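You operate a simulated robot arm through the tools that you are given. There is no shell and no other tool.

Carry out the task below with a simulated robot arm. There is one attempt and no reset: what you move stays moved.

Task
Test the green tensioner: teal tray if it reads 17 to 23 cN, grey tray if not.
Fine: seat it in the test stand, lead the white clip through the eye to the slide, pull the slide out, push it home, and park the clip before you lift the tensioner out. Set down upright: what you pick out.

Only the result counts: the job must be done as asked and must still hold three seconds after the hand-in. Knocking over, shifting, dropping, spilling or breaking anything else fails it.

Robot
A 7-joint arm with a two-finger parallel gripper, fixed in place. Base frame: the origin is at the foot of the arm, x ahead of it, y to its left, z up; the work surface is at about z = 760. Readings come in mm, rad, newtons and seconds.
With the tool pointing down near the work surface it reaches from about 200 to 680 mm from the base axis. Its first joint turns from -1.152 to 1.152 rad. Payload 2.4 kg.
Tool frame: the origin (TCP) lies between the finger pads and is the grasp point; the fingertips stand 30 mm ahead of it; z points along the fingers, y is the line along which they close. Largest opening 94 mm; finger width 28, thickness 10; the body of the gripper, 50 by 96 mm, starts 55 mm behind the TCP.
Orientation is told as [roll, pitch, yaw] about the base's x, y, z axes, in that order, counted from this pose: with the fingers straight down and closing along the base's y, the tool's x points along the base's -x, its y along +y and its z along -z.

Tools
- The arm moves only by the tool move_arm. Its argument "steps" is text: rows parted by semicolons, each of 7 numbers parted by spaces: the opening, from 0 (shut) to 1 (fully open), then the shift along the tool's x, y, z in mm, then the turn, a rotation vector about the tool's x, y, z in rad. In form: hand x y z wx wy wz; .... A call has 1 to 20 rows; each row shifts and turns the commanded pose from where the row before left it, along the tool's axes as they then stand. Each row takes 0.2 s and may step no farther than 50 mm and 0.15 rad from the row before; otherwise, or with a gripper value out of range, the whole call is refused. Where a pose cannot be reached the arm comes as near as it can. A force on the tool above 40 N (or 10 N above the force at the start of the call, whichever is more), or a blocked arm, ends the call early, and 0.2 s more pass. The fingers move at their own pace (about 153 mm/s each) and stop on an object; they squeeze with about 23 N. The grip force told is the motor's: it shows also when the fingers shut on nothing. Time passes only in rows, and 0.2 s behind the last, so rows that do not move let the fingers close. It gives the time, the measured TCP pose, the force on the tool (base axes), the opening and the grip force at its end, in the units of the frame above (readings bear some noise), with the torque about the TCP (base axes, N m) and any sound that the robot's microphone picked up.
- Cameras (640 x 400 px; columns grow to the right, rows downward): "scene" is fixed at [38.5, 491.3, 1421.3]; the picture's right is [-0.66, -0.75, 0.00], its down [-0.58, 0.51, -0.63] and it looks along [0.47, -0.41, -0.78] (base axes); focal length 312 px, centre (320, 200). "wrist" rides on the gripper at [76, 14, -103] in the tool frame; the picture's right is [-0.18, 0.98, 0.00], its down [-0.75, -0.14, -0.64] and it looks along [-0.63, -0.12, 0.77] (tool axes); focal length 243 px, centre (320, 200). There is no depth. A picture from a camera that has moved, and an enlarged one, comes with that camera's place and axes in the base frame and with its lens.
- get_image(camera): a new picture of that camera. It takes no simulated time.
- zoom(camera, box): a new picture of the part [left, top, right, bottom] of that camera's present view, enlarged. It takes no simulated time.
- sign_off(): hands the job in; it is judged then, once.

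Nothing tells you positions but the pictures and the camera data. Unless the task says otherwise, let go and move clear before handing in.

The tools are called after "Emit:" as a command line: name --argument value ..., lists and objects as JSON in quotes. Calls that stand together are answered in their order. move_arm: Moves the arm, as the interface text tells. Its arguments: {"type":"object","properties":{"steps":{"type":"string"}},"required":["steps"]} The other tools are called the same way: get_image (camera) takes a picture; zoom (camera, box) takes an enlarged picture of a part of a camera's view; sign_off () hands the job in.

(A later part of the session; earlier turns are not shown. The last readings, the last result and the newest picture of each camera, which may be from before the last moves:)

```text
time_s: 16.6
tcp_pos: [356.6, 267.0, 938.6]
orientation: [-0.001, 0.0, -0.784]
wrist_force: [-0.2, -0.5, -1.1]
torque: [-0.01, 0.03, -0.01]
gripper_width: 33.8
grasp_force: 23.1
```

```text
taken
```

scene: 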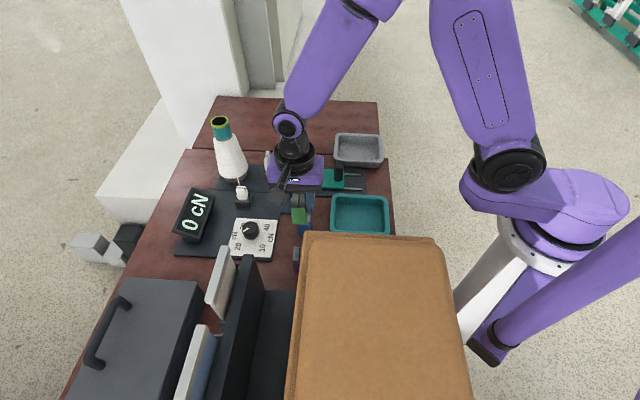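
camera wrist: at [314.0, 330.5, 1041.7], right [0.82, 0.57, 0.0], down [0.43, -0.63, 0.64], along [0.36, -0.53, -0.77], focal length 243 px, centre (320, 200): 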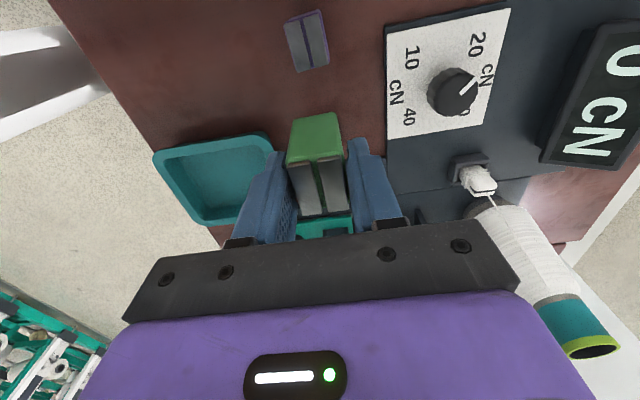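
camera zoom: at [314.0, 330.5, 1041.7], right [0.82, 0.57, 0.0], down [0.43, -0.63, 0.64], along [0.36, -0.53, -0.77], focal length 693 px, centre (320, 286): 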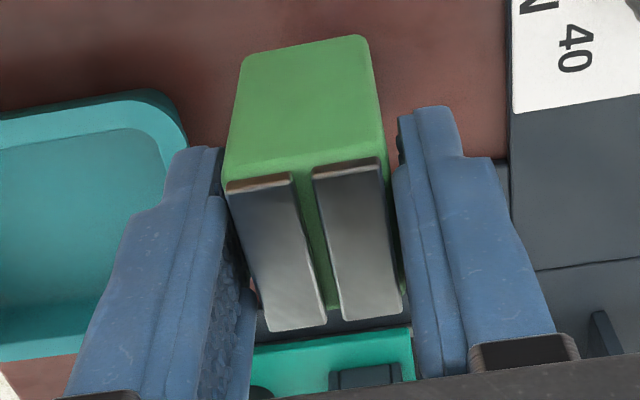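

The tensioner is in hand and upright. I'll carry it at this height over the seat and turn it 90° so its slot lies along the thread path.

Emit:
move_arm --steps "0 -43.2 12 0 0 0 0; 0 -43.2 12 0 0 0 0; 0 -43.2 12 0 0 0 0; 0 -43.2 12 0 0 0 0; 0 -43.2 12 0 0 0 0; 0 0 0 0 0 0 -0.1427; 0 0 0 0 0 0 -0.1427; 0 0 0 0 0 0 -0.1427; 0 0 0 0 0 0 -0.1427; 0 0 0 0 0 0 -0.1427; 0 0 0 0 0 0 -0.1427; 0 0 0 0 0 0 -0.1427; 0 0 0 0 0 0 -0.1427; 0 0 0 0 0 0 -0.1427; 0 0 0 0 0 0 -0.1427; 0 0 0 0 0 0 -0.1427; 0 0 0 20 0 0 0; 0 0 0 0 0 0 0"

Emit:
get_image --camera "wrist"

Emit:
get_image --camera "scene"

Emit:
zoom --camera "scene" --box '[250, 120, 340, 200]'

Emit:
zoom --camera "wrist" --box '[240, 60, 400, 240]'

```text
time_s: 20.4
tcp_pos: [554.2, 155.7, 918.5]
orientation: [0.002, 0.001, 0.786]
wrist_force: [-0.2, -0.3, -0.9]
torque: [0.02, 0.05, 0.0]
gripper_width: 33.8
grasp_force: 23.2
```

```text
taken
camera wrist: at [490.6, 112.1, 1021.2], right [-0.57, 0.82, 0.0], down [0.63, 0.43, 0.64], along [0.53, 0.36, -0.77], focal length 243 px, centre (320, 200)
```

wrist: 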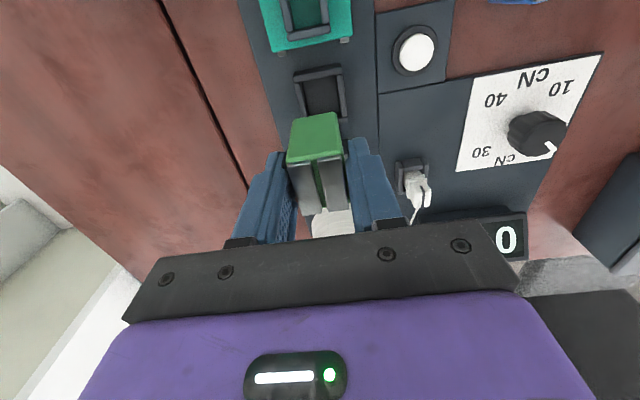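

```text
taken
```

scene: 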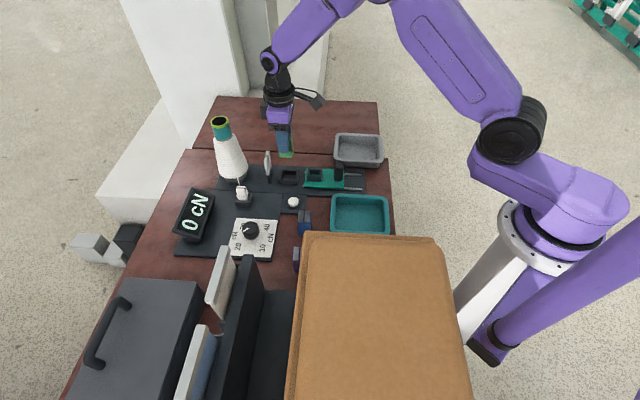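

```text
5.00 times, centred on (295, 160) of scene
camera zoom: at [38.6, 491.3, 1421.3], right [-0.66, -0.75, 0.0], down [-0.58, 0.51, -0.63], along [0.47, -0.41, -0.78], focal length 1559 px, centre (445, 400)
```

zoom: 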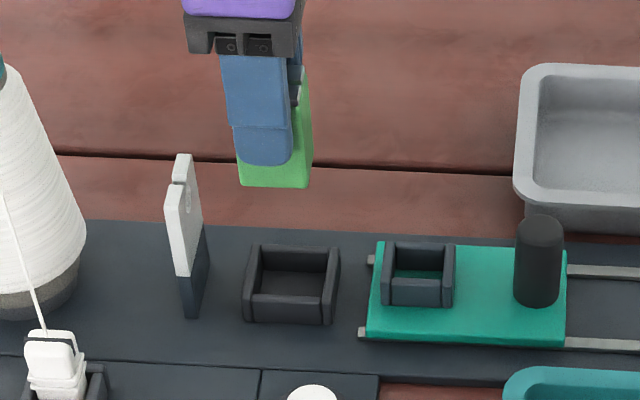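

```text
2.22 times, centred on (320, 150) of wrist
camera zoom: at [490.6, 112.1, 1021.2], right [-0.57, 0.82, 0.0], down [0.63, 0.43, 0.64], along [0.53, 0.36, -0.77], focal length 539 px, centre (320, 311)
```

zoom: 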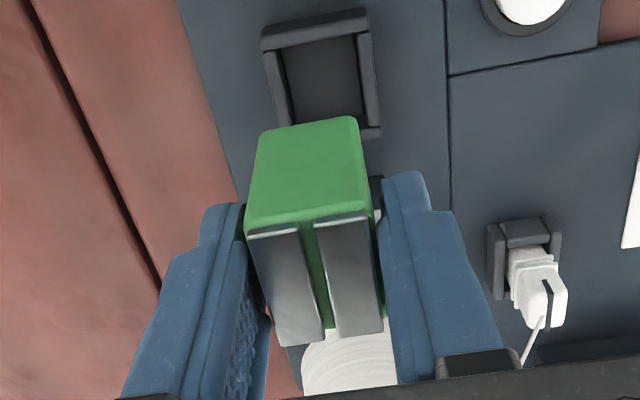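

Emit:
move_arm --steps "0 0 0 25 0 0 0; 0 0 0 25 0 0 0; 0 0 0 18 0 0 0; 0 0 0 0 0 0 0"

Emit:
zoom --camera "scene" --box '[265, 150, 315, 195]'

Emit:
get_image --camera "wrist"

Emit:
zoom --camera "wrist" --box '[260, 80, 380, 220]'

```text
time_s: 21.4
tcp_pos: [554.9, 156.9, 850.7]
orientation: [0.0, 0.0, 0.788]
wrist_force: [0.0, 0.4, -0.1]
torque: [0.0, 0.0, 0.05]
gripper_width: 33.9
grasp_force: 23.2
```

```text
8.89 times, centred on (290, 172) of scene
camera zoom: at [38.6, 491.3, 1421.3], right [-0.66, -0.75, 0.0], down [-0.58, 0.51, -0.63], along [0.47, -0.41, -0.78], focal length 2772 px, centre (587, 444)
```

zoom: 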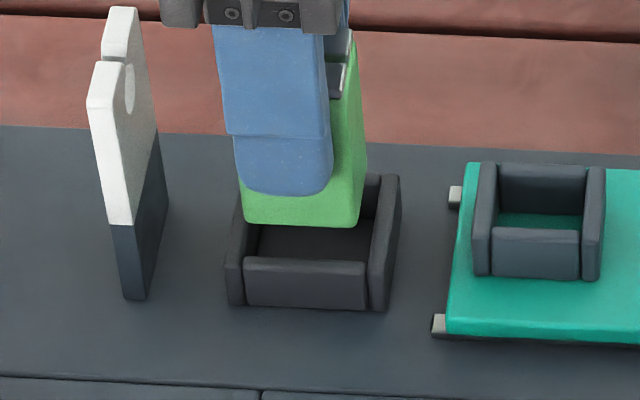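

```text
taken
camera wrist: at [490.9, 112.0, 953.5], right [-0.57, 0.82, 0.0], down [0.63, 0.43, 0.64], along [0.53, 0.36, -0.77], focal length 243 px, centre (320, 200)
```

wrist: 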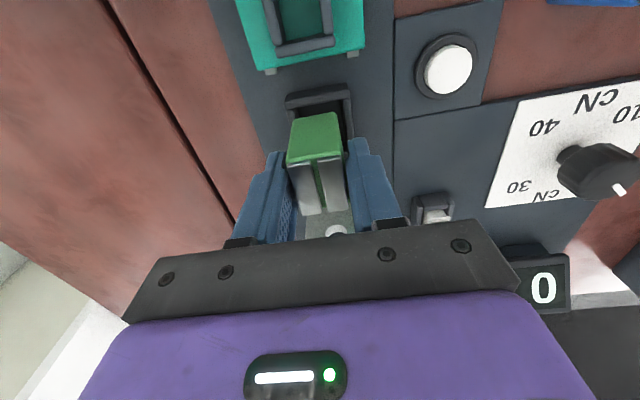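

```text
2.86 times, centred on (320, 150) of wrist
camera zoom: at [490.9, 112.0, 953.5], right [-0.57, 0.82, 0.0], down [0.63, 0.43, 0.64], along [0.53, 0.36, -0.77], focal length 693 px, centre (320, 343)
```

zoom: 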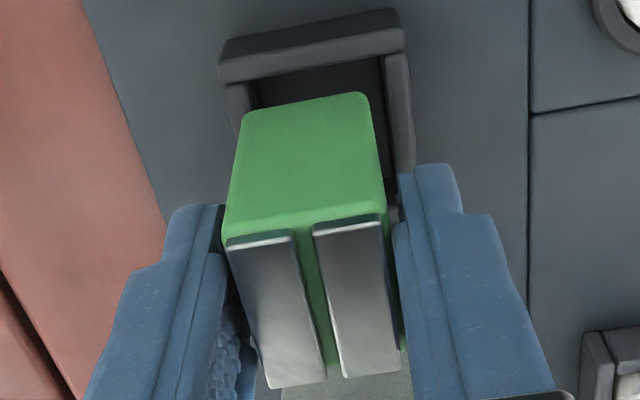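

Tensioner is aligned in yaw; comparing both cameras, it needs about 2.5 mm toward the slide and 3 mm sideways toward +w to be centred on the seat. I'll correct and lower it partway.

Emit:
move_arm --steps "0 2.5 3 0 0 0 -0.002; 0 0 0 0 0 0 0; 0 0 0 6 0 0 0; 0 0 0 6 0 0 0; 0 0 0 0 0 0 0"

Emit:
zoom --camera "scene" --box '[265, 150, 315, 195]'

Emit:
zoom --camera "wrist" --box '[260, 80, 380, 220]'

```text
time_s: 22.6
tcp_pos: [551.8, 156.1, 838.6]
orientation: [0.0, 0.0, 0.789]
wrist_force: [-1.0, -0.4, -1.2]
torque: [0.01, 0.0, 0.02]
gripper_width: 33.8
grasp_force: 23.1
```

```text
8.89 times, centred on (290, 172) of scene
camera zoom: at [38.6, 491.3, 1421.3], right [-0.66, -0.75, 0.0], down [-0.58, 0.51, -0.63], along [0.47, -0.41, -0.78], focal length 2772 px, centre (587, 444)
```

zoom: 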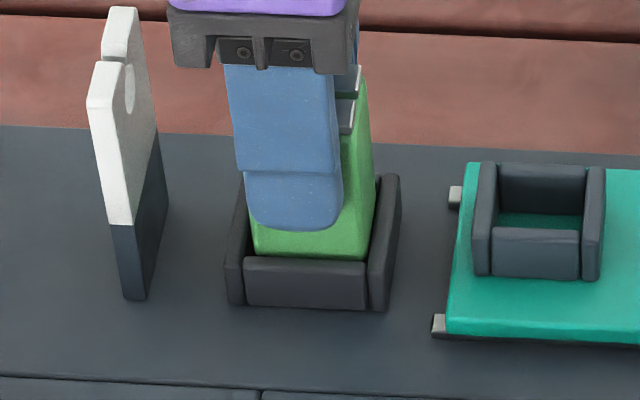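

```text
2.86 times, centred on (320, 150) of wrist
camera zoom: at [487.5, 112.0, 941.3], right [-0.57, 0.82, 0.0], down [0.63, 0.43, 0.64], along [0.53, 0.36, -0.77], focal length 693 px, centre (320, 343)
```

zoom: 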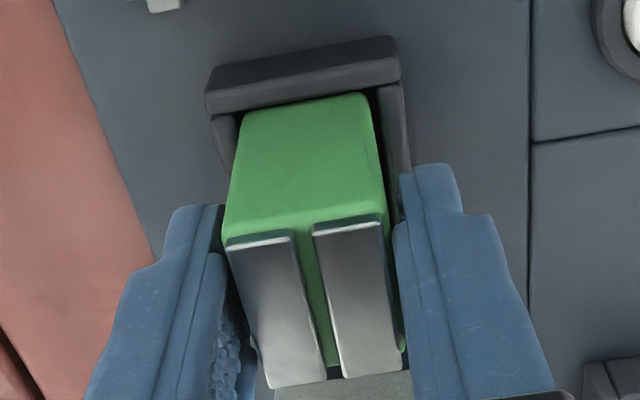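

It's inside the seat walls on all sides with no contact force. I'll nudge it slightly to centre it and keep lowering gently until it touches down.

Emit:
move_arm --steps "0 -0.7 0.6 0 0 0 -0.002; 0 0 0 4 0 0 0; 0 0 0 4 0 0 0; 0 0 0 2 0 0 0; 0 0 0 0 0 0 0"

Emit:
zoom --camera "scene" --box '[265, 150, 315, 195]'

```text
time_s: 23.8
tcp_pos: [549.5, 156.7, 830.3]
orientation: [0.001, -0.001, 0.79]
wrist_force: [0.2, -0.2, 2.0]
torque: [0.0, -0.01, 0.03]
gripper_width: 34.0
grasp_force: 23.4
```

```text
8.89 times, centred on (290, 172) of scene
camera zoom: at [38.5, 491.3, 1421.3], right [-0.66, -0.75, 0.0], down [-0.58, 0.51, -0.63], along [0.47, -0.41, -0.78], focal length 2772 px, centre (587, 444)
```

zoom: 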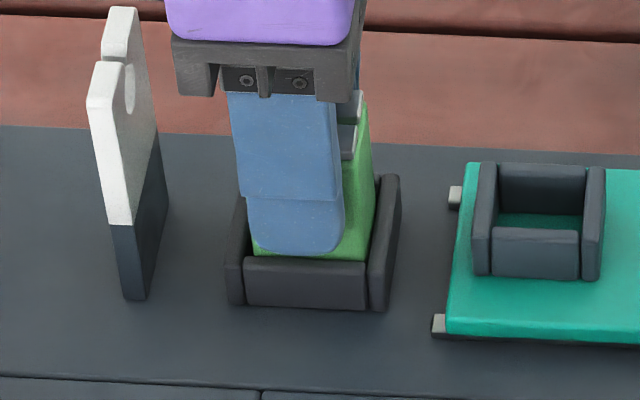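

Emit:
move_arm --steps "0 0 0 2 0 0 0; 0 0 0 0 0 0 0"

Emit:
move_arm --steps "0 0 0 2 0 0 0; 0 0 0 0 0 0 0"

```text
time_s: 24.4
tcp_pos: [551.3, 156.6, 827.0]
orientation: [-0.001, 0.0, 0.789]
wrist_force: [-2.8, -2.6, 16.0]
torque: [-0.12, 0.11, 0.02]
gripper_width: 34.0
grasp_force: 22.9
```

```text
time_s: 25.0
tcp_pos: [549.9, 157.3, 825.6]
orientation: [-0.001, -0.001, 0.791]
wrist_force: [1.2, -3.0, 16.0]
torque: [-0.01, -0.06, 0.09]
gripper_width: 34.1
grasp_force: 23.5
```

Contact force of 16 N shows the tensioner is on the seat floor. I'll open the fingers, rise and check that it stays upright and seated.

Emit:
move_arm --steps "0.5 0 0 0 0 0 0; 0.6 0 0 0 0 0 0; 0.6 0 0 -25 0 0 0; 0.6 0 0 -40 0 0 0; 0.6 0 0 -40 0 0 0; 0.6 0 0 -30 0 0 0; 0.6 0 0 0 0 0 0"

Emit:
get_image --camera "wrist"

Emit:
zoom --camera "scene" --box '[255, 140, 335, 195]'

Emit:
zoom --camera "wrist" --box '[260, 50, 380, 180]'

```text
time_s: 26.6
tcp_pos: [551.0, 156.1, 959.1]
orientation: [0.0, 0.001, 0.79]
wrist_force: [-0.3, -0.3, 0.4]
torque: [-0.07, -0.02, 0.03]
gripper_width: 56.6
grasp_force: 0.0
```

```text
taken
camera wrist: at [487.6, 113.0, 1062.4], right [-0.57, 0.82, 0.0], down [0.63, 0.44, 0.64], along [0.53, 0.36, -0.77], focal length 243 px, centre (320, 200)
```

wrist: 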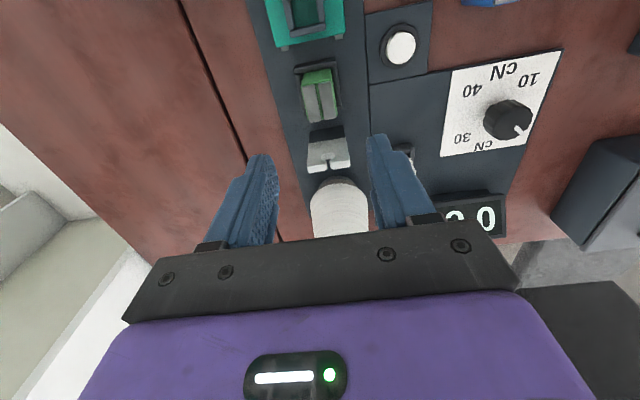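

```text
7.27 times, centred on (295, 168) of scene
camera zoom: at [38.5, 491.3, 1421.3], right [-0.66, -0.75, 0.0], down [-0.58, 0.51, -0.63], along [0.47, -0.41, -0.78], focal length 2268 px, centre (502, 436)
```

zoom: 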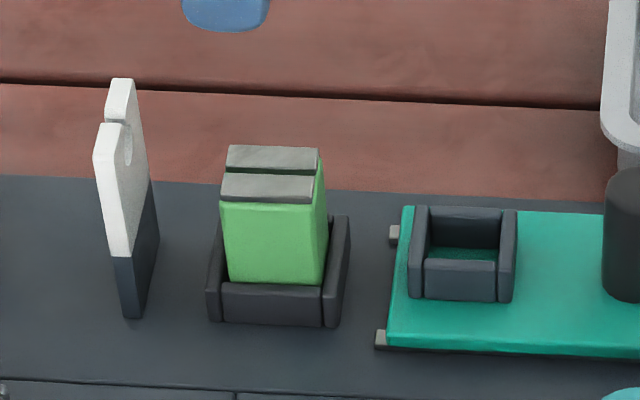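

```text
3.08 times, centred on (320, 115) of wrist
camera zoom: at [487.6, 113.0, 1062.4], right [-0.57, 0.82, 0.0], down [0.63, 0.44, 0.64], along [0.53, 0.36, -0.77], focal length 746 px, centre (320, 462)
```

zoom: 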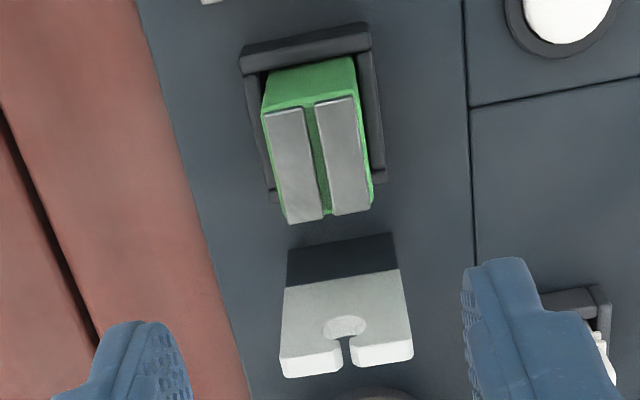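

The tensioner is seated upright with its slot in line with the eye and slide socket. Next I move above the clip, keeping the same yaw (fingers closing across its narrow width), and look before descending.

Emit:
move_arm --steps "0.6 -35 30 0 0 0 -0.004; 0.6 -35 30 0 0 0 0; 0.6 -35 29 0 0 0 0; 0.5 0 0 30 0 0 0; 0.5 0 0 20 0 0 0; 0.5 0 0 0 0 0 0"

Emit:
get_image --camera "wrist"

Emit:
zoom --camera "wrist" --box '[260, 80, 380, 220]'

Emit:
zoom --camera "scene" --box '[200, 110, 290, 215]'

```text
time_s: 28.0
tcp_pos: [561.1, 296.1, 908.7]
orientation: [0.0, -0.001, 0.794]
wrist_force: [-1.0, 0.3, -0.1]
torque: [0.03, 0.03, 0.01]
gripper_width: 47.2
grasp_force: 0.0
```

```text
taken
camera wrist: at [497.4, 251.3, 1012.5], right [-0.57, 0.82, 0.0], down [0.63, 0.44, 0.64], along [0.53, 0.37, -0.77], focal length 243 px, centre (320, 200)
```

wrist: 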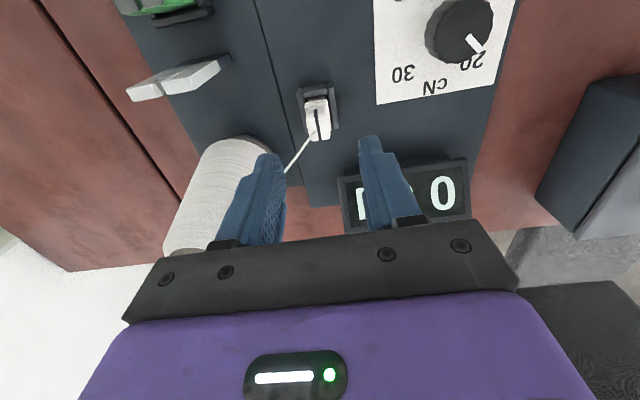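

```text
2.86 times, centred on (320, 150) of wrist
camera zoom: at [497.4, 251.3, 1012.5], right [-0.57, 0.82, 0.0], down [0.63, 0.44, 0.64], along [0.53, 0.37, -0.77], focal length 693 px, centre (320, 343)
```

zoom: 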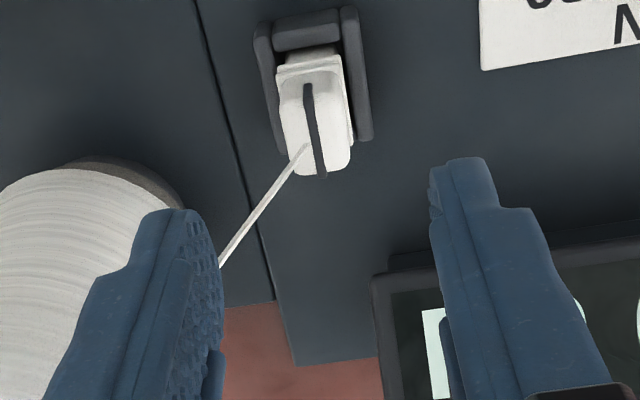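

```text
3.81 times, centred on (245, 162) of scene
camera zoom: at [38.5, 491.3, 1421.3], right [-0.66, -0.75, 0.0], down [-0.58, 0.51, -0.63], along [0.47, -0.41, -0.78], focal length 1188 px, centre (606, 343)
```

zoom: 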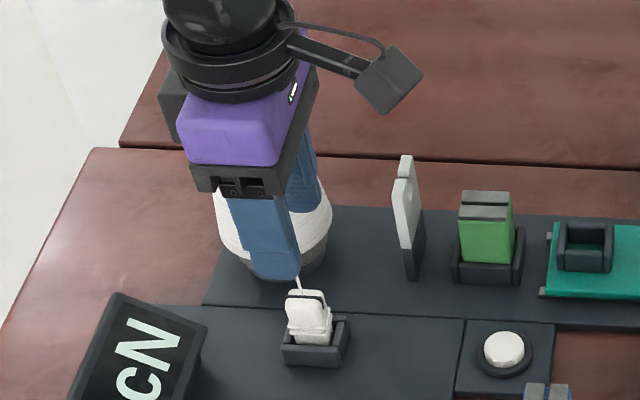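

Clip centre is confirmed at (565, 296.5), top z≈820. I'll centre over it and lower with the fingers about 38 mm apart, stopping short to check.

Emit:
move_arm --steps "0.42 0.9 -2 25 0 0 0.007; 0.42 0 0 25 0 0 0; 0.42 0 0 18 0 0 0; 0.42 0 0 0 0 0 0"

Emit:
get_image --camera "wrist"

Emit:
zoom --camera "wrist" --box '[240, 90, 400, 240]'

Emit:
zoom --camera "scene" --box '[215, 150, 275, 215]'

```text
time_s: 29.0
tcp_pos: [560.3, 294.4, 843.4]
orientation: [0.001, 0.0, 0.788]
wrist_force: [0.1, -0.1, -0.1]
torque: [0.01, 0.01, 0.02]
gripper_width: 39.4
grasp_force: 0.0
```

```text
taken
camera wrist: at [496.9, 250.0, 944.2], right [-0.57, 0.82, 0.0], down [0.63, 0.43, 0.64], along [0.53, 0.36, -0.77], focal length 243 px, centre (320, 200)
```

wrist: 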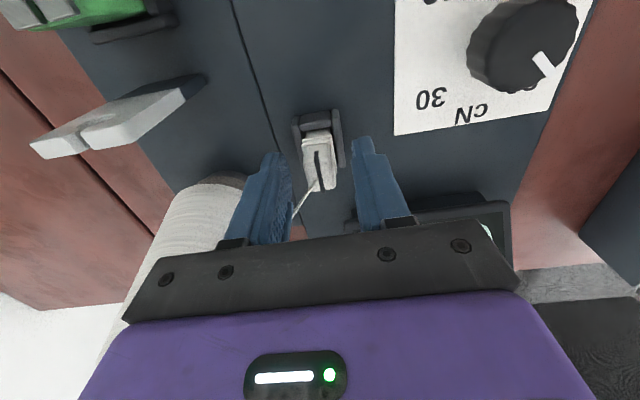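

```text
2.67 times, centred on (320, 165) of wrist
camera zoom: at [496.9, 250.0, 944.2], right [-0.57, 0.82, 0.0], down [0.63, 0.43, 0.64], along [0.53, 0.36, -0.77], focal length 647 px, centre (320, 293)
```

zoom: 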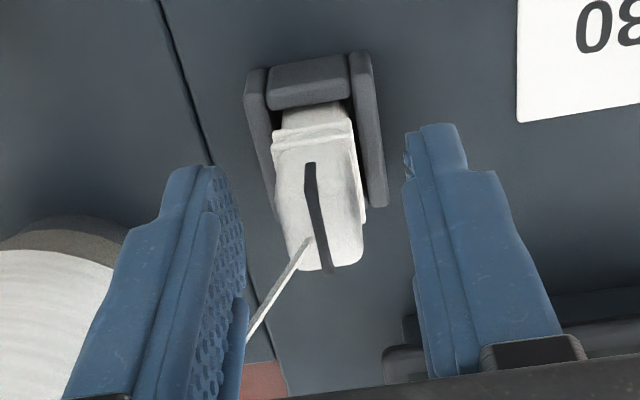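

```text
6.15 times, centred on (245, 182) of scene
camera zoom: at [38.5, 491.3, 1421.3], right [-0.66, -0.75, 0.0], down [-0.58, 0.51, -0.63], along [0.47, -0.41, -0.78], focal length 1919 px, centre (782, 308)
```

zoom: 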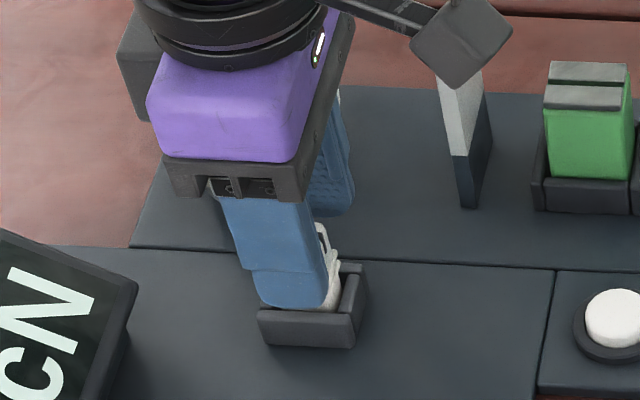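

Emit:
move_arm --steps "0.42 -0.5 -1.2 7 0 0 0; 0.42 0 0 7 0 0 0; 0.42 0 0 0 0 0 0"

Emit:
zoom --camera "wrist" --box '[240, 90, 400, 240]'

Emit:
zoom --camera "scene" --box '[230, 175, 260, 215]'

```text
time_s: 29.8
tcp_pos: [561.7, 292.7, 827.7]
orientation: [0.0, -0.001, 0.787]
wrist_force: [0.2, 0.2, -0.3]
torque: [0.01, -0.01, 0.03]
gripper_width: 39.6
grasp_force: 0.0
```

```text
2.67 times, centred on (320, 165) of wrist
camera zoom: at [498.4, 249.0, 930.1], right [-0.57, 0.82, 0.0], down [0.63, 0.43, 0.64], along [0.53, 0.36, -0.77], focal length 647 px, centre (320, 293)
```

zoom: 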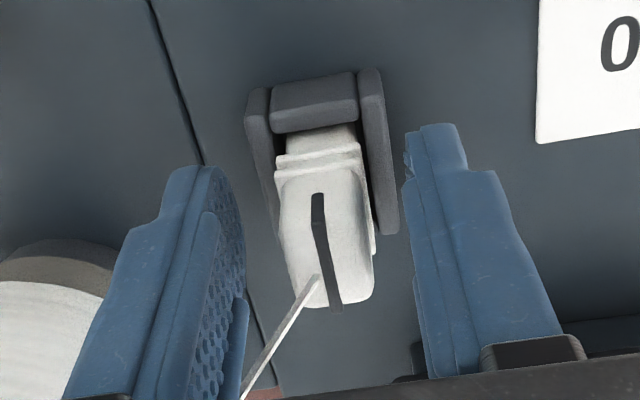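

```text
10.00 times, centred on (245, 195) of scene
camera zoom: at [38.5, 491.3, 1421.3], right [-0.66, -0.75, 0.0], down [-0.58, 0.51, -0.63], along [0.47, -0.41, -0.78], focal length 3118 px, centre (1070, 250)
```

zoom: 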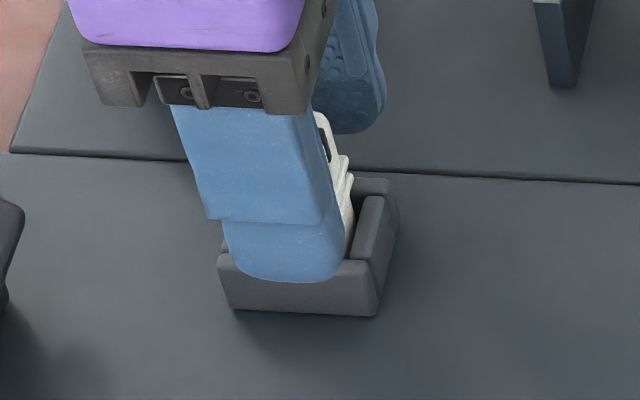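

Emit:
move_arm --steps "0.42 0 0 -1.5 0 0 0; 0.3 0 0 0 0 0 0; 0.25 0 0 0 0 0 0; 0.1 0 0 0 0 0 0; 0 0 0 0 0 0 0; 0 0 0 0 0 0 0"

Emit:
zoom --camera "wrist" --box '[240, 90, 400, 240]'

Emit:
zoom --camera "scene" --box '[230, 175, 260, 215]'

```text
time_s: 31.2
tcp_pos: [562.9, 292.8, 829.2]
orientation: [0.001, -0.001, 0.788]
wrist_force: [-1.5, -0.2, 0.4]
torque: [0.04, 0.04, -0.04]
gripper_width: 16.5
grasp_force: 23.3
```

```text
2.67 times, centred on (320, 165) of wrist
camera zoom: at [498.4, 248.8, 932.0], right [-0.57, 0.82, 0.0], down [0.63, 0.43, 0.64], along [0.53, 0.36, -0.77], focal length 647 px, centre (320, 293)
```

zoom: 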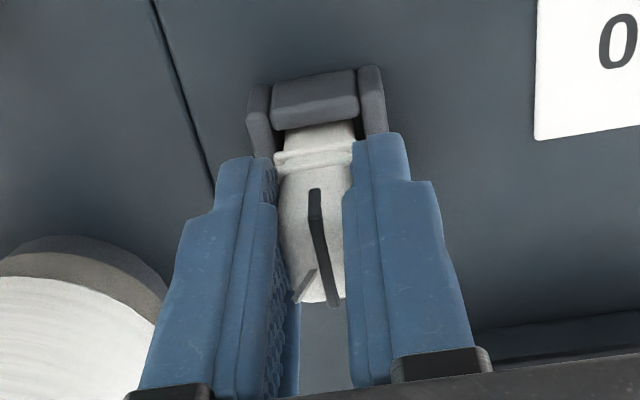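

```text
10.00 times, centred on (245, 195) of scene
camera zoom: at [38.5, 491.3, 1421.3], right [-0.66, -0.75, 0.0], down [-0.58, 0.51, -0.63], along [0.47, -0.41, -0.78], focal length 3118 px, centre (1070, 250)
```

zoom: 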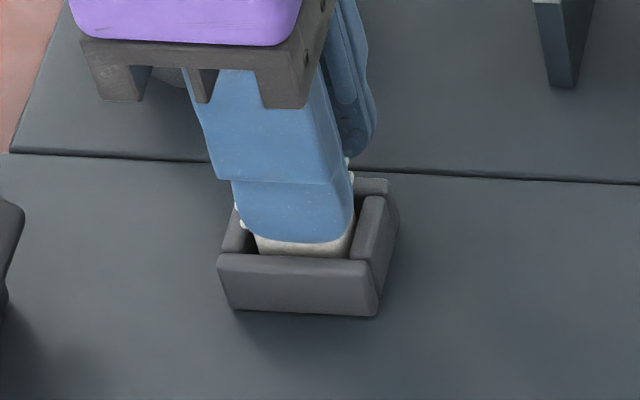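

Clip is gripped at 16.5 mm with full force. I'll lift it straight up, high enough to clear the eye's top, and check.

Emit:
move_arm --steps "0 0 0 -10 0 0 0; 0 0 0 -20 0 0 0; 0 0 0 -35 0 0 0; 0 0 0 -35 0 0 0; 0 0 0 0 0 0 0"

Emit:
get_image --camera "wrist"

Emit:
zoom --camera "wrist" --box '[240, 90, 400, 240]'

Emit:
zoom --camera "scene" --box '[200, 100, 300, 215]'

```text
time_s: 32.4
tcp_pos: [562.5, 291.0, 929.6]
orientation: [0.002, -0.001, 0.787]
wrist_force: [1.2, 0.8, -0.6]
torque: [0.02, 0.04, 0.03]
gripper_width: 16.9
grasp_force: 22.6
```

```text
taken
camera wrist: at [498.6, 247.6, 1033.4], right [-0.57, 0.82, 0.0], down [0.63, 0.43, 0.64], along [0.53, 0.36, -0.77], focal length 243 px, centre (320, 200)
```

wrist: 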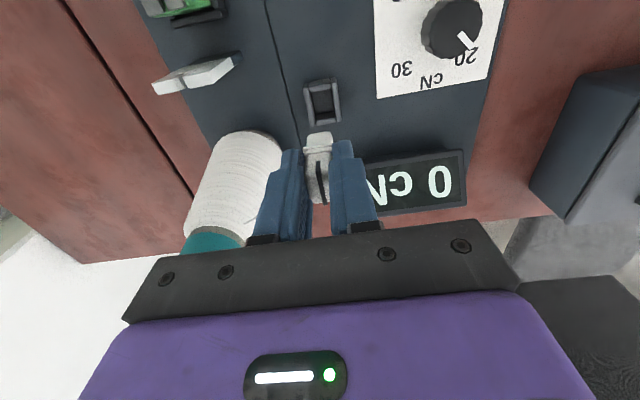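

```text
2.67 times, centred on (320, 165) of wrist
camera zoom: at [498.6, 247.6, 1033.4], right [-0.57, 0.82, 0.0], down [0.63, 0.43, 0.64], along [0.53, 0.36, -0.77], focal length 647 px, centre (320, 293)
```

zoom: 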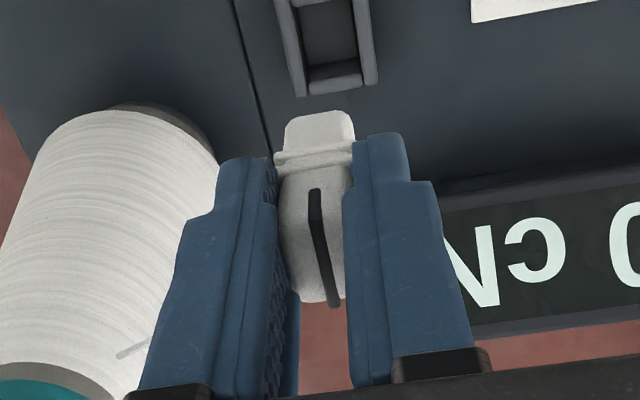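

```text
3.48 times, centred on (250, 158) of scene
camera zoom: at [38.5, 491.3, 1421.3], right [-0.66, -0.75, 0.0], down [-0.58, 0.51, -0.63], along [0.47, -0.41, -0.78], focal length 1085 px, centre (564, 348)
```

zoom: 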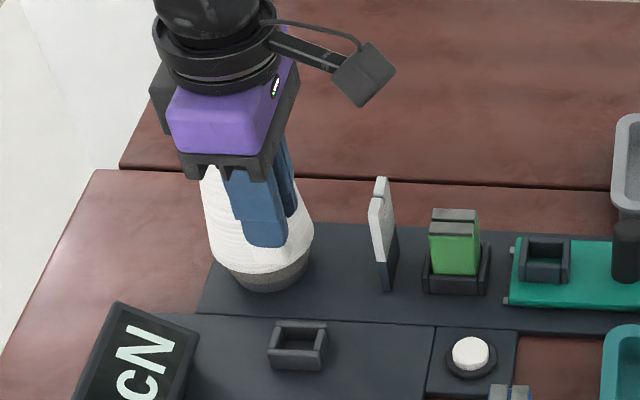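

The clip is out and the thread is just drawn, not pushing on the fingers. Next I bring the clip over to the stand axis between cone and eye, still above the eye's top, and look at how the thread runs.

Emit:
move_arm --steps "0 10 -30 0 0 0 0; 0 5 -30 0 0 0 0; 0 4 -29.5 0 0 0 0.002; 0 0 0 0 0 0 0"

Emit:
get_image --camera "wrist"

Emit:
zoom --camera "wrist" --box '[240, 90, 400, 240]'

Emit:
zoom --camera "scene" --box '[210, 90, 310, 200]'

```text
time_s: 33.4
tcp_pos: [613.5, 214.6, 930.4]
orientation: [0.0, 0.0, 0.786]
wrist_force: [0.2, -0.1, -0.5]
torque: [0.0, -0.02, 0.0]
gripper_width: 16.8
grasp_force: 22.9
```

```text
taken
camera wrist: at [549.3, 170.7, 1032.9], right [-0.56, 0.83, 0.0], down [0.63, 0.43, 0.64], along [0.53, 0.36, -0.77], focal length 243 px, centre (320, 200)
```

wrist: 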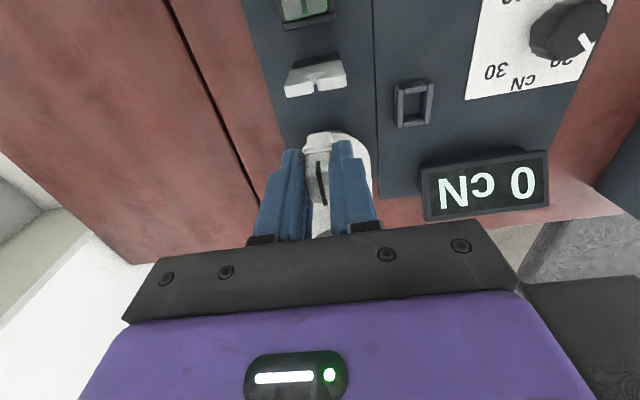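

```text
2.67 times, centred on (320, 165) of wrist
camera zoom: at [549.3, 170.7, 1032.9], right [-0.56, 0.83, 0.0], down [0.63, 0.43, 0.64], along [0.53, 0.36, -0.77], focal length 647 px, centre (320, 293)
```

zoom: 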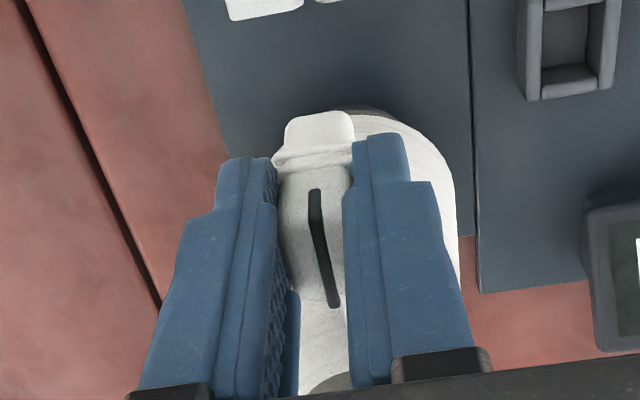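

```text
3.64 times, centred on (260, 145) of scene
camera zoom: at [38.6, 491.3, 1421.3], right [-0.66, -0.75, 0.0], down [-0.58, 0.51, -0.63], along [0.47, -0.41, -0.78], focal length 1134 px, centre (538, 400)
```

zoom: 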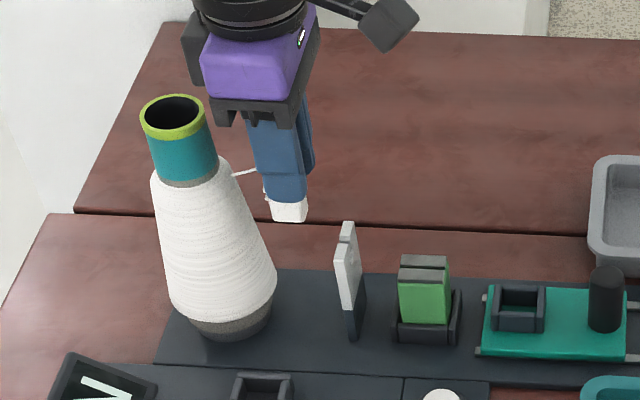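

The thread take-off follows the clip around the cone, so on the axis the thread lies in the slit's plane. I'll fine-tune sideways, pass the clip over the eye just above its top, and stop in front of the eye.

Emit:
move_arm --steps "0 0 2 8 0 0 0; 0 18 0 0 0 0 0; 0 18 0 0 0 0 0; 0 17.5 0 0 0 0 0; 0 0 0 0 0 0 0"

Emit:
get_image --camera "wrist"

Emit:
zoom --camera "wrist" --box '[240, 90, 400, 240]'

Emit:
zoom --camera "scene" --box '[210, 90, 310, 200]'

```text
time_s: 34.6
tcp_pos: [572.2, 178.0, 921.3]
orientation: [0.0, 0.0, 0.786]
wrist_force: [-0.2, -0.2, 0.5]
torque: [0.03, 0.02, 0.03]
gripper_width: 16.5
grasp_force: 23.2
```

```text
taken
camera wrist: at [508.9, 134.6, 1023.6], right [-0.56, 0.83, 0.0], down [0.63, 0.43, 0.64], along [0.53, 0.36, -0.77], focal length 243 px, centre (320, 200)
```

wrist: 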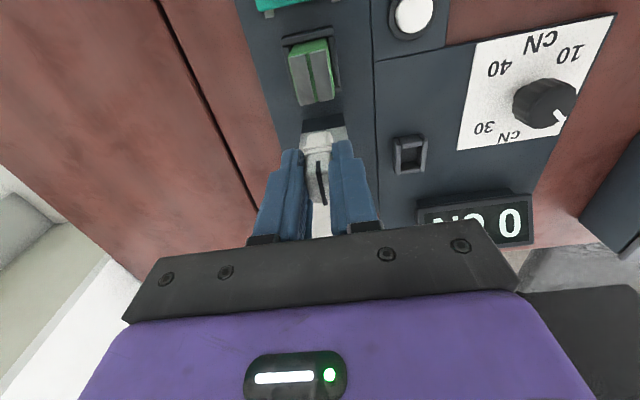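

```text
2.67 times, centred on (320, 165) of wrist
camera zoom: at [508.9, 134.6, 1023.6], right [-0.56, 0.83, 0.0], down [0.63, 0.43, 0.64], along [0.53, 0.36, -0.77], focal length 647 px, centre (320, 293)
```

zoom: 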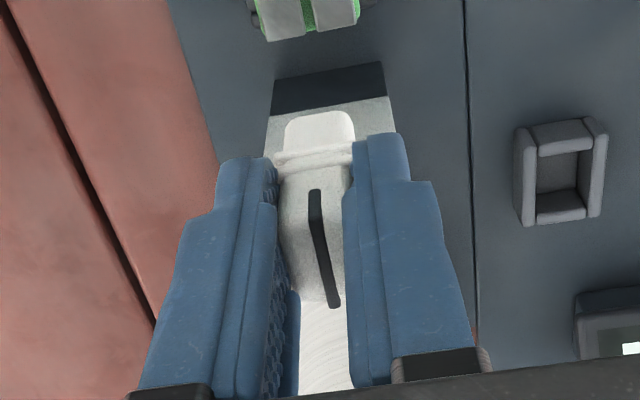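

```text
3.64 times, centred on (260, 145) of scene
camera zoom: at [38.5, 491.3, 1421.3], right [-0.66, -0.75, 0.0], down [-0.58, 0.51, -0.63], along [0.47, -0.41, -0.78], focal length 1134 px, centre (538, 400)
```

zoom: 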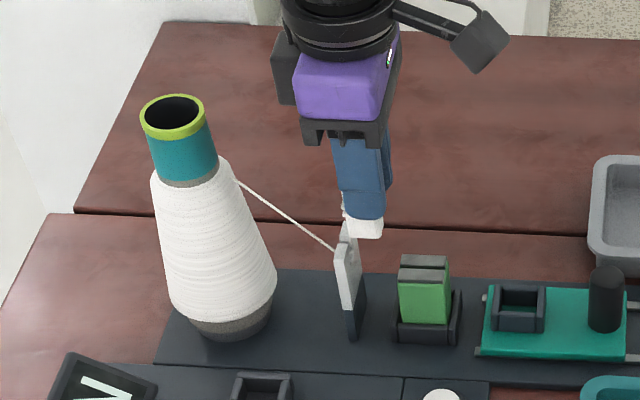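

The thread now bends at the eye, so it has been caught in the slit. I'll carry the clip on along the axis over the tensioner's slot to above the slide socket.

Emit:
move_arm --steps "0 27 0 0 0 0 0; 0 27 0 0 0 0 0; 0 27 0 0 0 0 0; 0 24.5 -1 0 0 0 0; 0 0 0 0 0 0 0"

Emit:
get_image --camera "wrist"

Emit:
zoom --camera "wrist" --box '[240, 60, 400, 240]'

Emit:
zoom --camera "scene" --box '[210, 90, 350, 200]'

```text
time_s: 35.8
tcp_pos: [499.8, 104.8, 922.0]
orientation: [0.0, 0.001, 0.787]
wrist_force: [1.3, -0.3, 0.0]
torque: [0.03, 0.01, 0.04]
gripper_width: 16.4
grasp_force: 23.0
```

```text
taken
camera wrist: at [435.8, 61.2, 1023.8], right [-0.56, 0.83, 0.0], down [0.63, 0.43, 0.64], along [0.53, 0.36, -0.77], focal length 243 px, centre (320, 200)
```

wrist: 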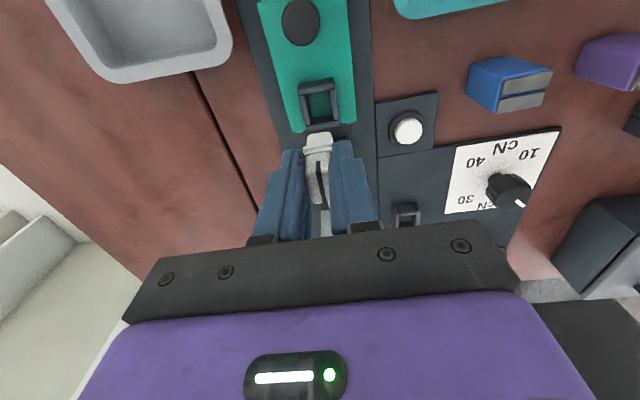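

```text
2.22 times, centred on (320, 150) of wrist
camera zoom: at [435.8, 61.2, 1023.8], right [-0.56, 0.83, 0.0], down [0.63, 0.43, 0.64], along [0.53, 0.36, -0.77], focal length 539 px, centre (320, 311)
```

zoom: 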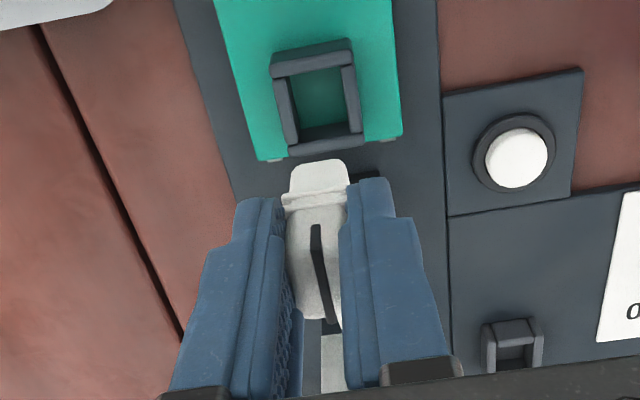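

```text
3.64 times, centred on (280, 145) of scene
camera zoom: at [38.5, 491.3, 1421.3], right [-0.66, -0.75, 0.0], down [-0.58, 0.51, -0.63], along [0.47, -0.41, -0.78], focal length 1134 px, centre (466, 400)
```

zoom: 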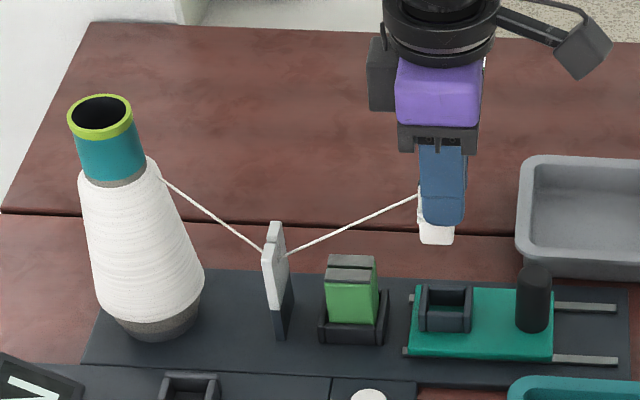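

Emit:
zoom --camera "wrist" --box '[285, 65, 355, 145]'

Emit:
zoom --camera "scene" --box '[300, 155, 350, 195]'

Emit:
zoom --camera "scene" --box '[255, 140, 310, 190]'

```text
5.00 times, centred on (320, 105) of wrist
camera zoom: at [435.8, 61.2, 1023.8], right [-0.56, 0.83, 0.0], down [0.63, 0.43, 0.64], along [0.53, 0.36, -0.77], focal length 1213 px, centre (320, 675)
```

zoom: 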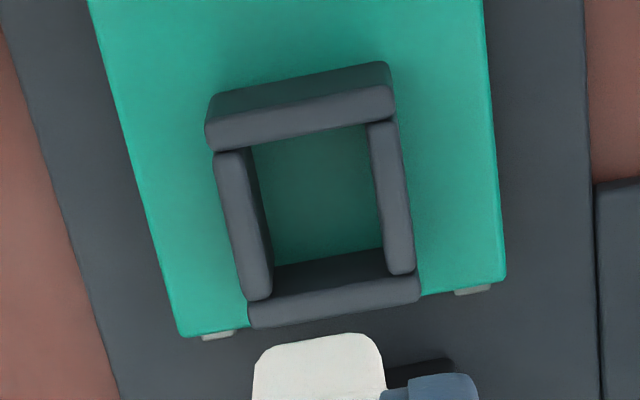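

```text
10.00 times, centred on (325, 175) of scene
camera zoom: at [38.5, 491.3, 1421.3], right [-0.66, -0.75, 0.0], down [-0.58, 0.51, -0.63], along [0.47, -0.41, -0.78], focal length 3118 px, centre (270, 450)
```

zoom: 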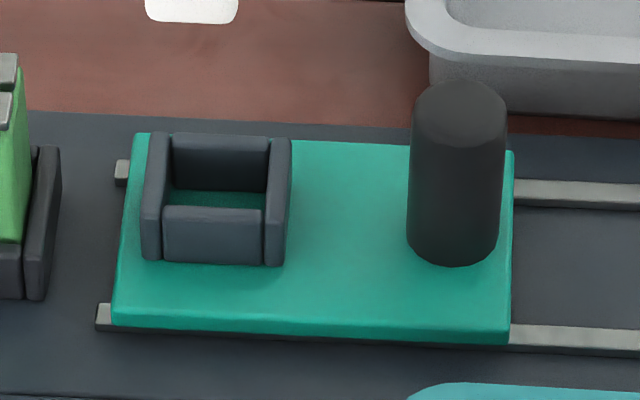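

```text
8.00 times, centred on (282, 165) of scene
camera zoom: at [38.5, 491.3, 1421.3], right [-0.66, -0.75, 0.0], down [-0.58, 0.51, -0.63], along [0.47, -0.41, -0.78], focal length 2495 px, centre (620, 480)
```

zoom: 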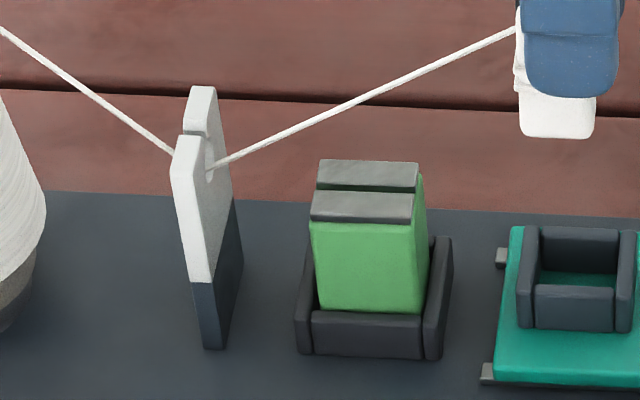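

Thread runs cleanly through the eye hole. The slide socket centre is at about (501.4, 106), so I'll nudge and lower the clip to hover just above its rim, then compare.

Emit:
move_arm --steps "0 1.5 0 25 0 0 0; 0 0 0 25 0 0 0; 0 0 0 11 0 0 0; 0 0 0 0 0 0 0"

Emit:
zoom --camera "wrist" --box '[270, 100, 370, 220]'

Emit:
zoom --camera "scene" --box '[290, 150, 340, 190]'

Emit:
zoom --camera "scene" --box '[210, 110, 350, 200]'

```text
time_s: 36.8
tcp_pos: [497.6, 101.8, 860.1]
orientation: [0.0, 0.0, 0.786]
wrist_force: [0.2, 0.5, -1.5]
torque: [-0.01, 0.02, 0.01]
gripper_width: 16.7
grasp_force: 23.4
```

```text
3.33 times, centred on (320, 160) of wrist
camera zoom: at [434.4, 57.9, 963.2], right [-0.56, 0.83, 0.0], down [0.63, 0.43, 0.64], along [0.53, 0.36, -0.77], focal length 809 px, centre (320, 333)
```

zoom: 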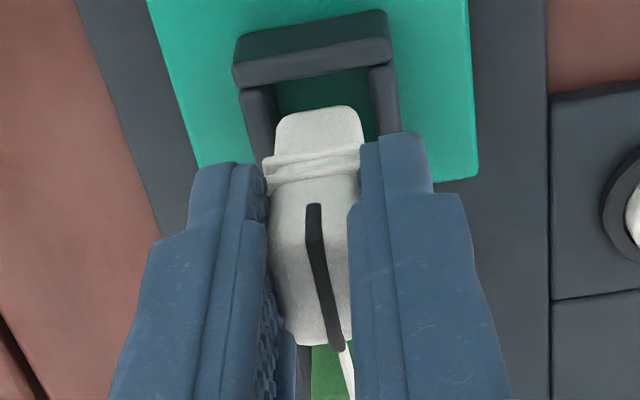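

```text
10.00 times, centred on (315, 170) of scene
camera zoom: at [38.5, 491.3, 1421.3], right [-0.66, -0.75, 0.0], down [-0.58, 0.51, -0.63], along [0.47, -0.41, -0.78], focal length 3118 px, centre (370, 500)
```

zoom: 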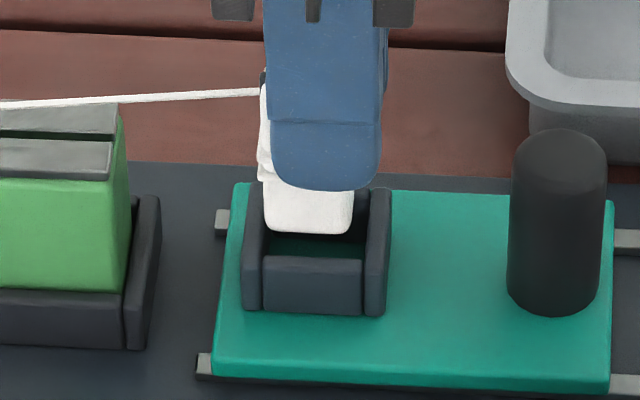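

```text
4.44 times, centred on (280, 155) of scene
camera zoom: at [38.5, 491.3, 1421.3], right [-0.66, -0.75, 0.0], down [-0.58, 0.51, -0.63], along [0.47, -0.41, -0.78], focal length 1386 px, centre (498, 400)
```

zoom: 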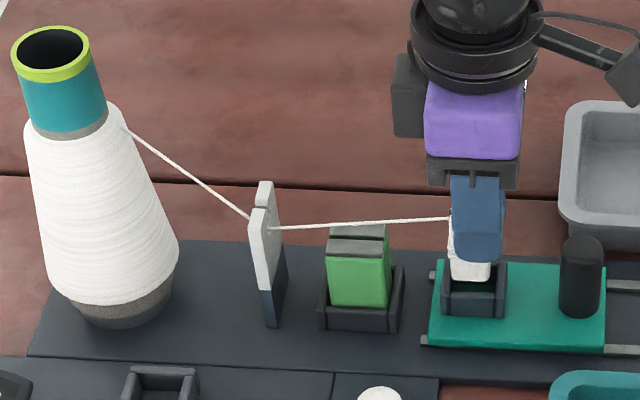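

The hover check shows the clip needs about 1.4 mm toward the slide handle and 1.4 mm toward +w. I'll correct and start lowering into the socket.

Emit:
move_arm --steps "0 1.4 1.4 0 0 0 0; 0 0 0 6 0 0 0; 0 0 0 6 0 0 0; 0 0 0 4 0 0 0; 0 0 0 0 0 0 0"

Emit:
zoom --camera "wrist" --box '[270, 100, 370, 220]'

Emit:
zoom --camera "scene" --box '[290, 150, 340, 190]'

```text
time_s: 38.0
tcp_pos: [497.0, 102.6, 845.6]
orientation: [0.0, -0.001, 0.786]
wrist_force: [1.2, -0.7, -0.2]
torque: [-0.01, 0.01, -0.01]
gripper_width: 16.7
grasp_force: 23.2
```

```text
3.33 times, centred on (320, 160) of wrist
camera zoom: at [433.0, 59.1, 947.4], right [-0.56, 0.83, 0.0], down [0.63, 0.43, 0.64], along [0.53, 0.36, -0.77], focal length 809 px, centre (320, 333)
```

zoom: 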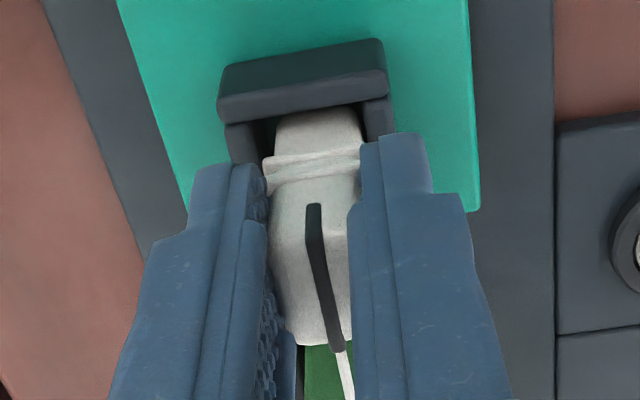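

```text
10.00 times, centred on (315, 170) of scene
camera zoom: at [38.5, 491.3, 1421.3], right [-0.66, -0.75, 0.0], down [-0.58, 0.51, -0.63], along [0.47, -0.41, -0.78], focal length 3118 px, centre (370, 500)
```

zoom: 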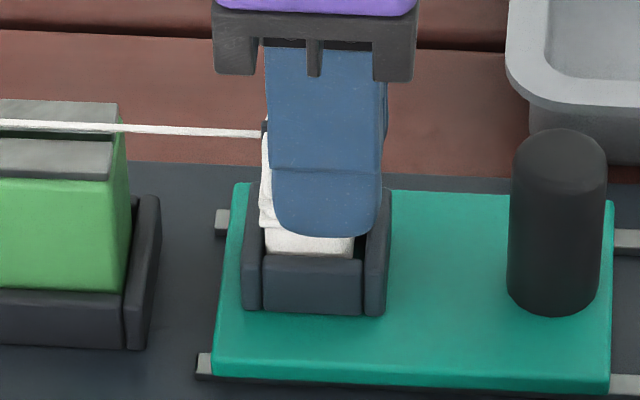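

Emit:
move_arm --steps "0 0.8 0 4 0 0 0; 0 0 0 3 0 0 0; 0 0 0 0 0 0 0"

Emit:
move_arm --steps "0 0 0 2 0 0 0; 0 0 0 0 0 0 0"

Emit:
zoom --camera "scene" --box '[290, 150, 340, 190]'

```text
time_s: 38.8
tcp_pos: [496.2, 101.8, 837.1]
orientation: [-0.001, -0.003, 0.785]
wrist_force: [-0.4, -0.1, 13.9]
torque: [0.06, -0.01, -0.02]
gripper_width: 16.7
grasp_force: 22.7
```

```text
time_s: 39.3
tcp_pos: [497.6, 102.6, 839.0]
orientation: [-0.004, -0.005, 0.787]
wrist_force: [-7.5, 0.4, 33.4]
torque: [0.09, 0.46, 0.05]
gripper_width: 17.0
grasp_force: 23.2
stopped in row 2: the force on the tool passed its limit at 46 N (the readings are from after the stop); the commanded pose is now the measured one
```

```text
10.00 times, centred on (315, 170) of scene
camera zoom: at [38.0, 491.2, 1421.4], right [-0.66, -0.75, 0.0], down [-0.58, 0.51, -0.63], along [0.48, -0.41, -0.78], focal length 3118 px, centre (370, 500)
```

zoom: 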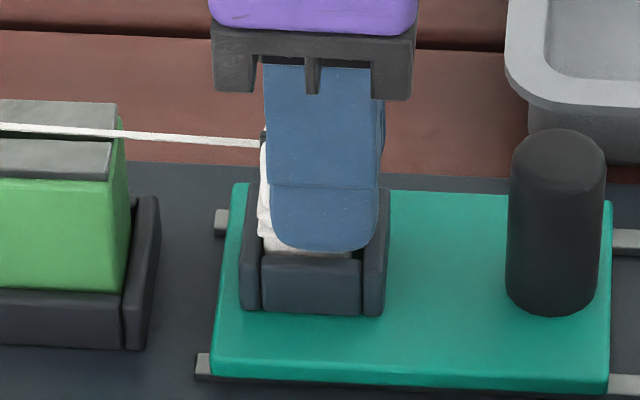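

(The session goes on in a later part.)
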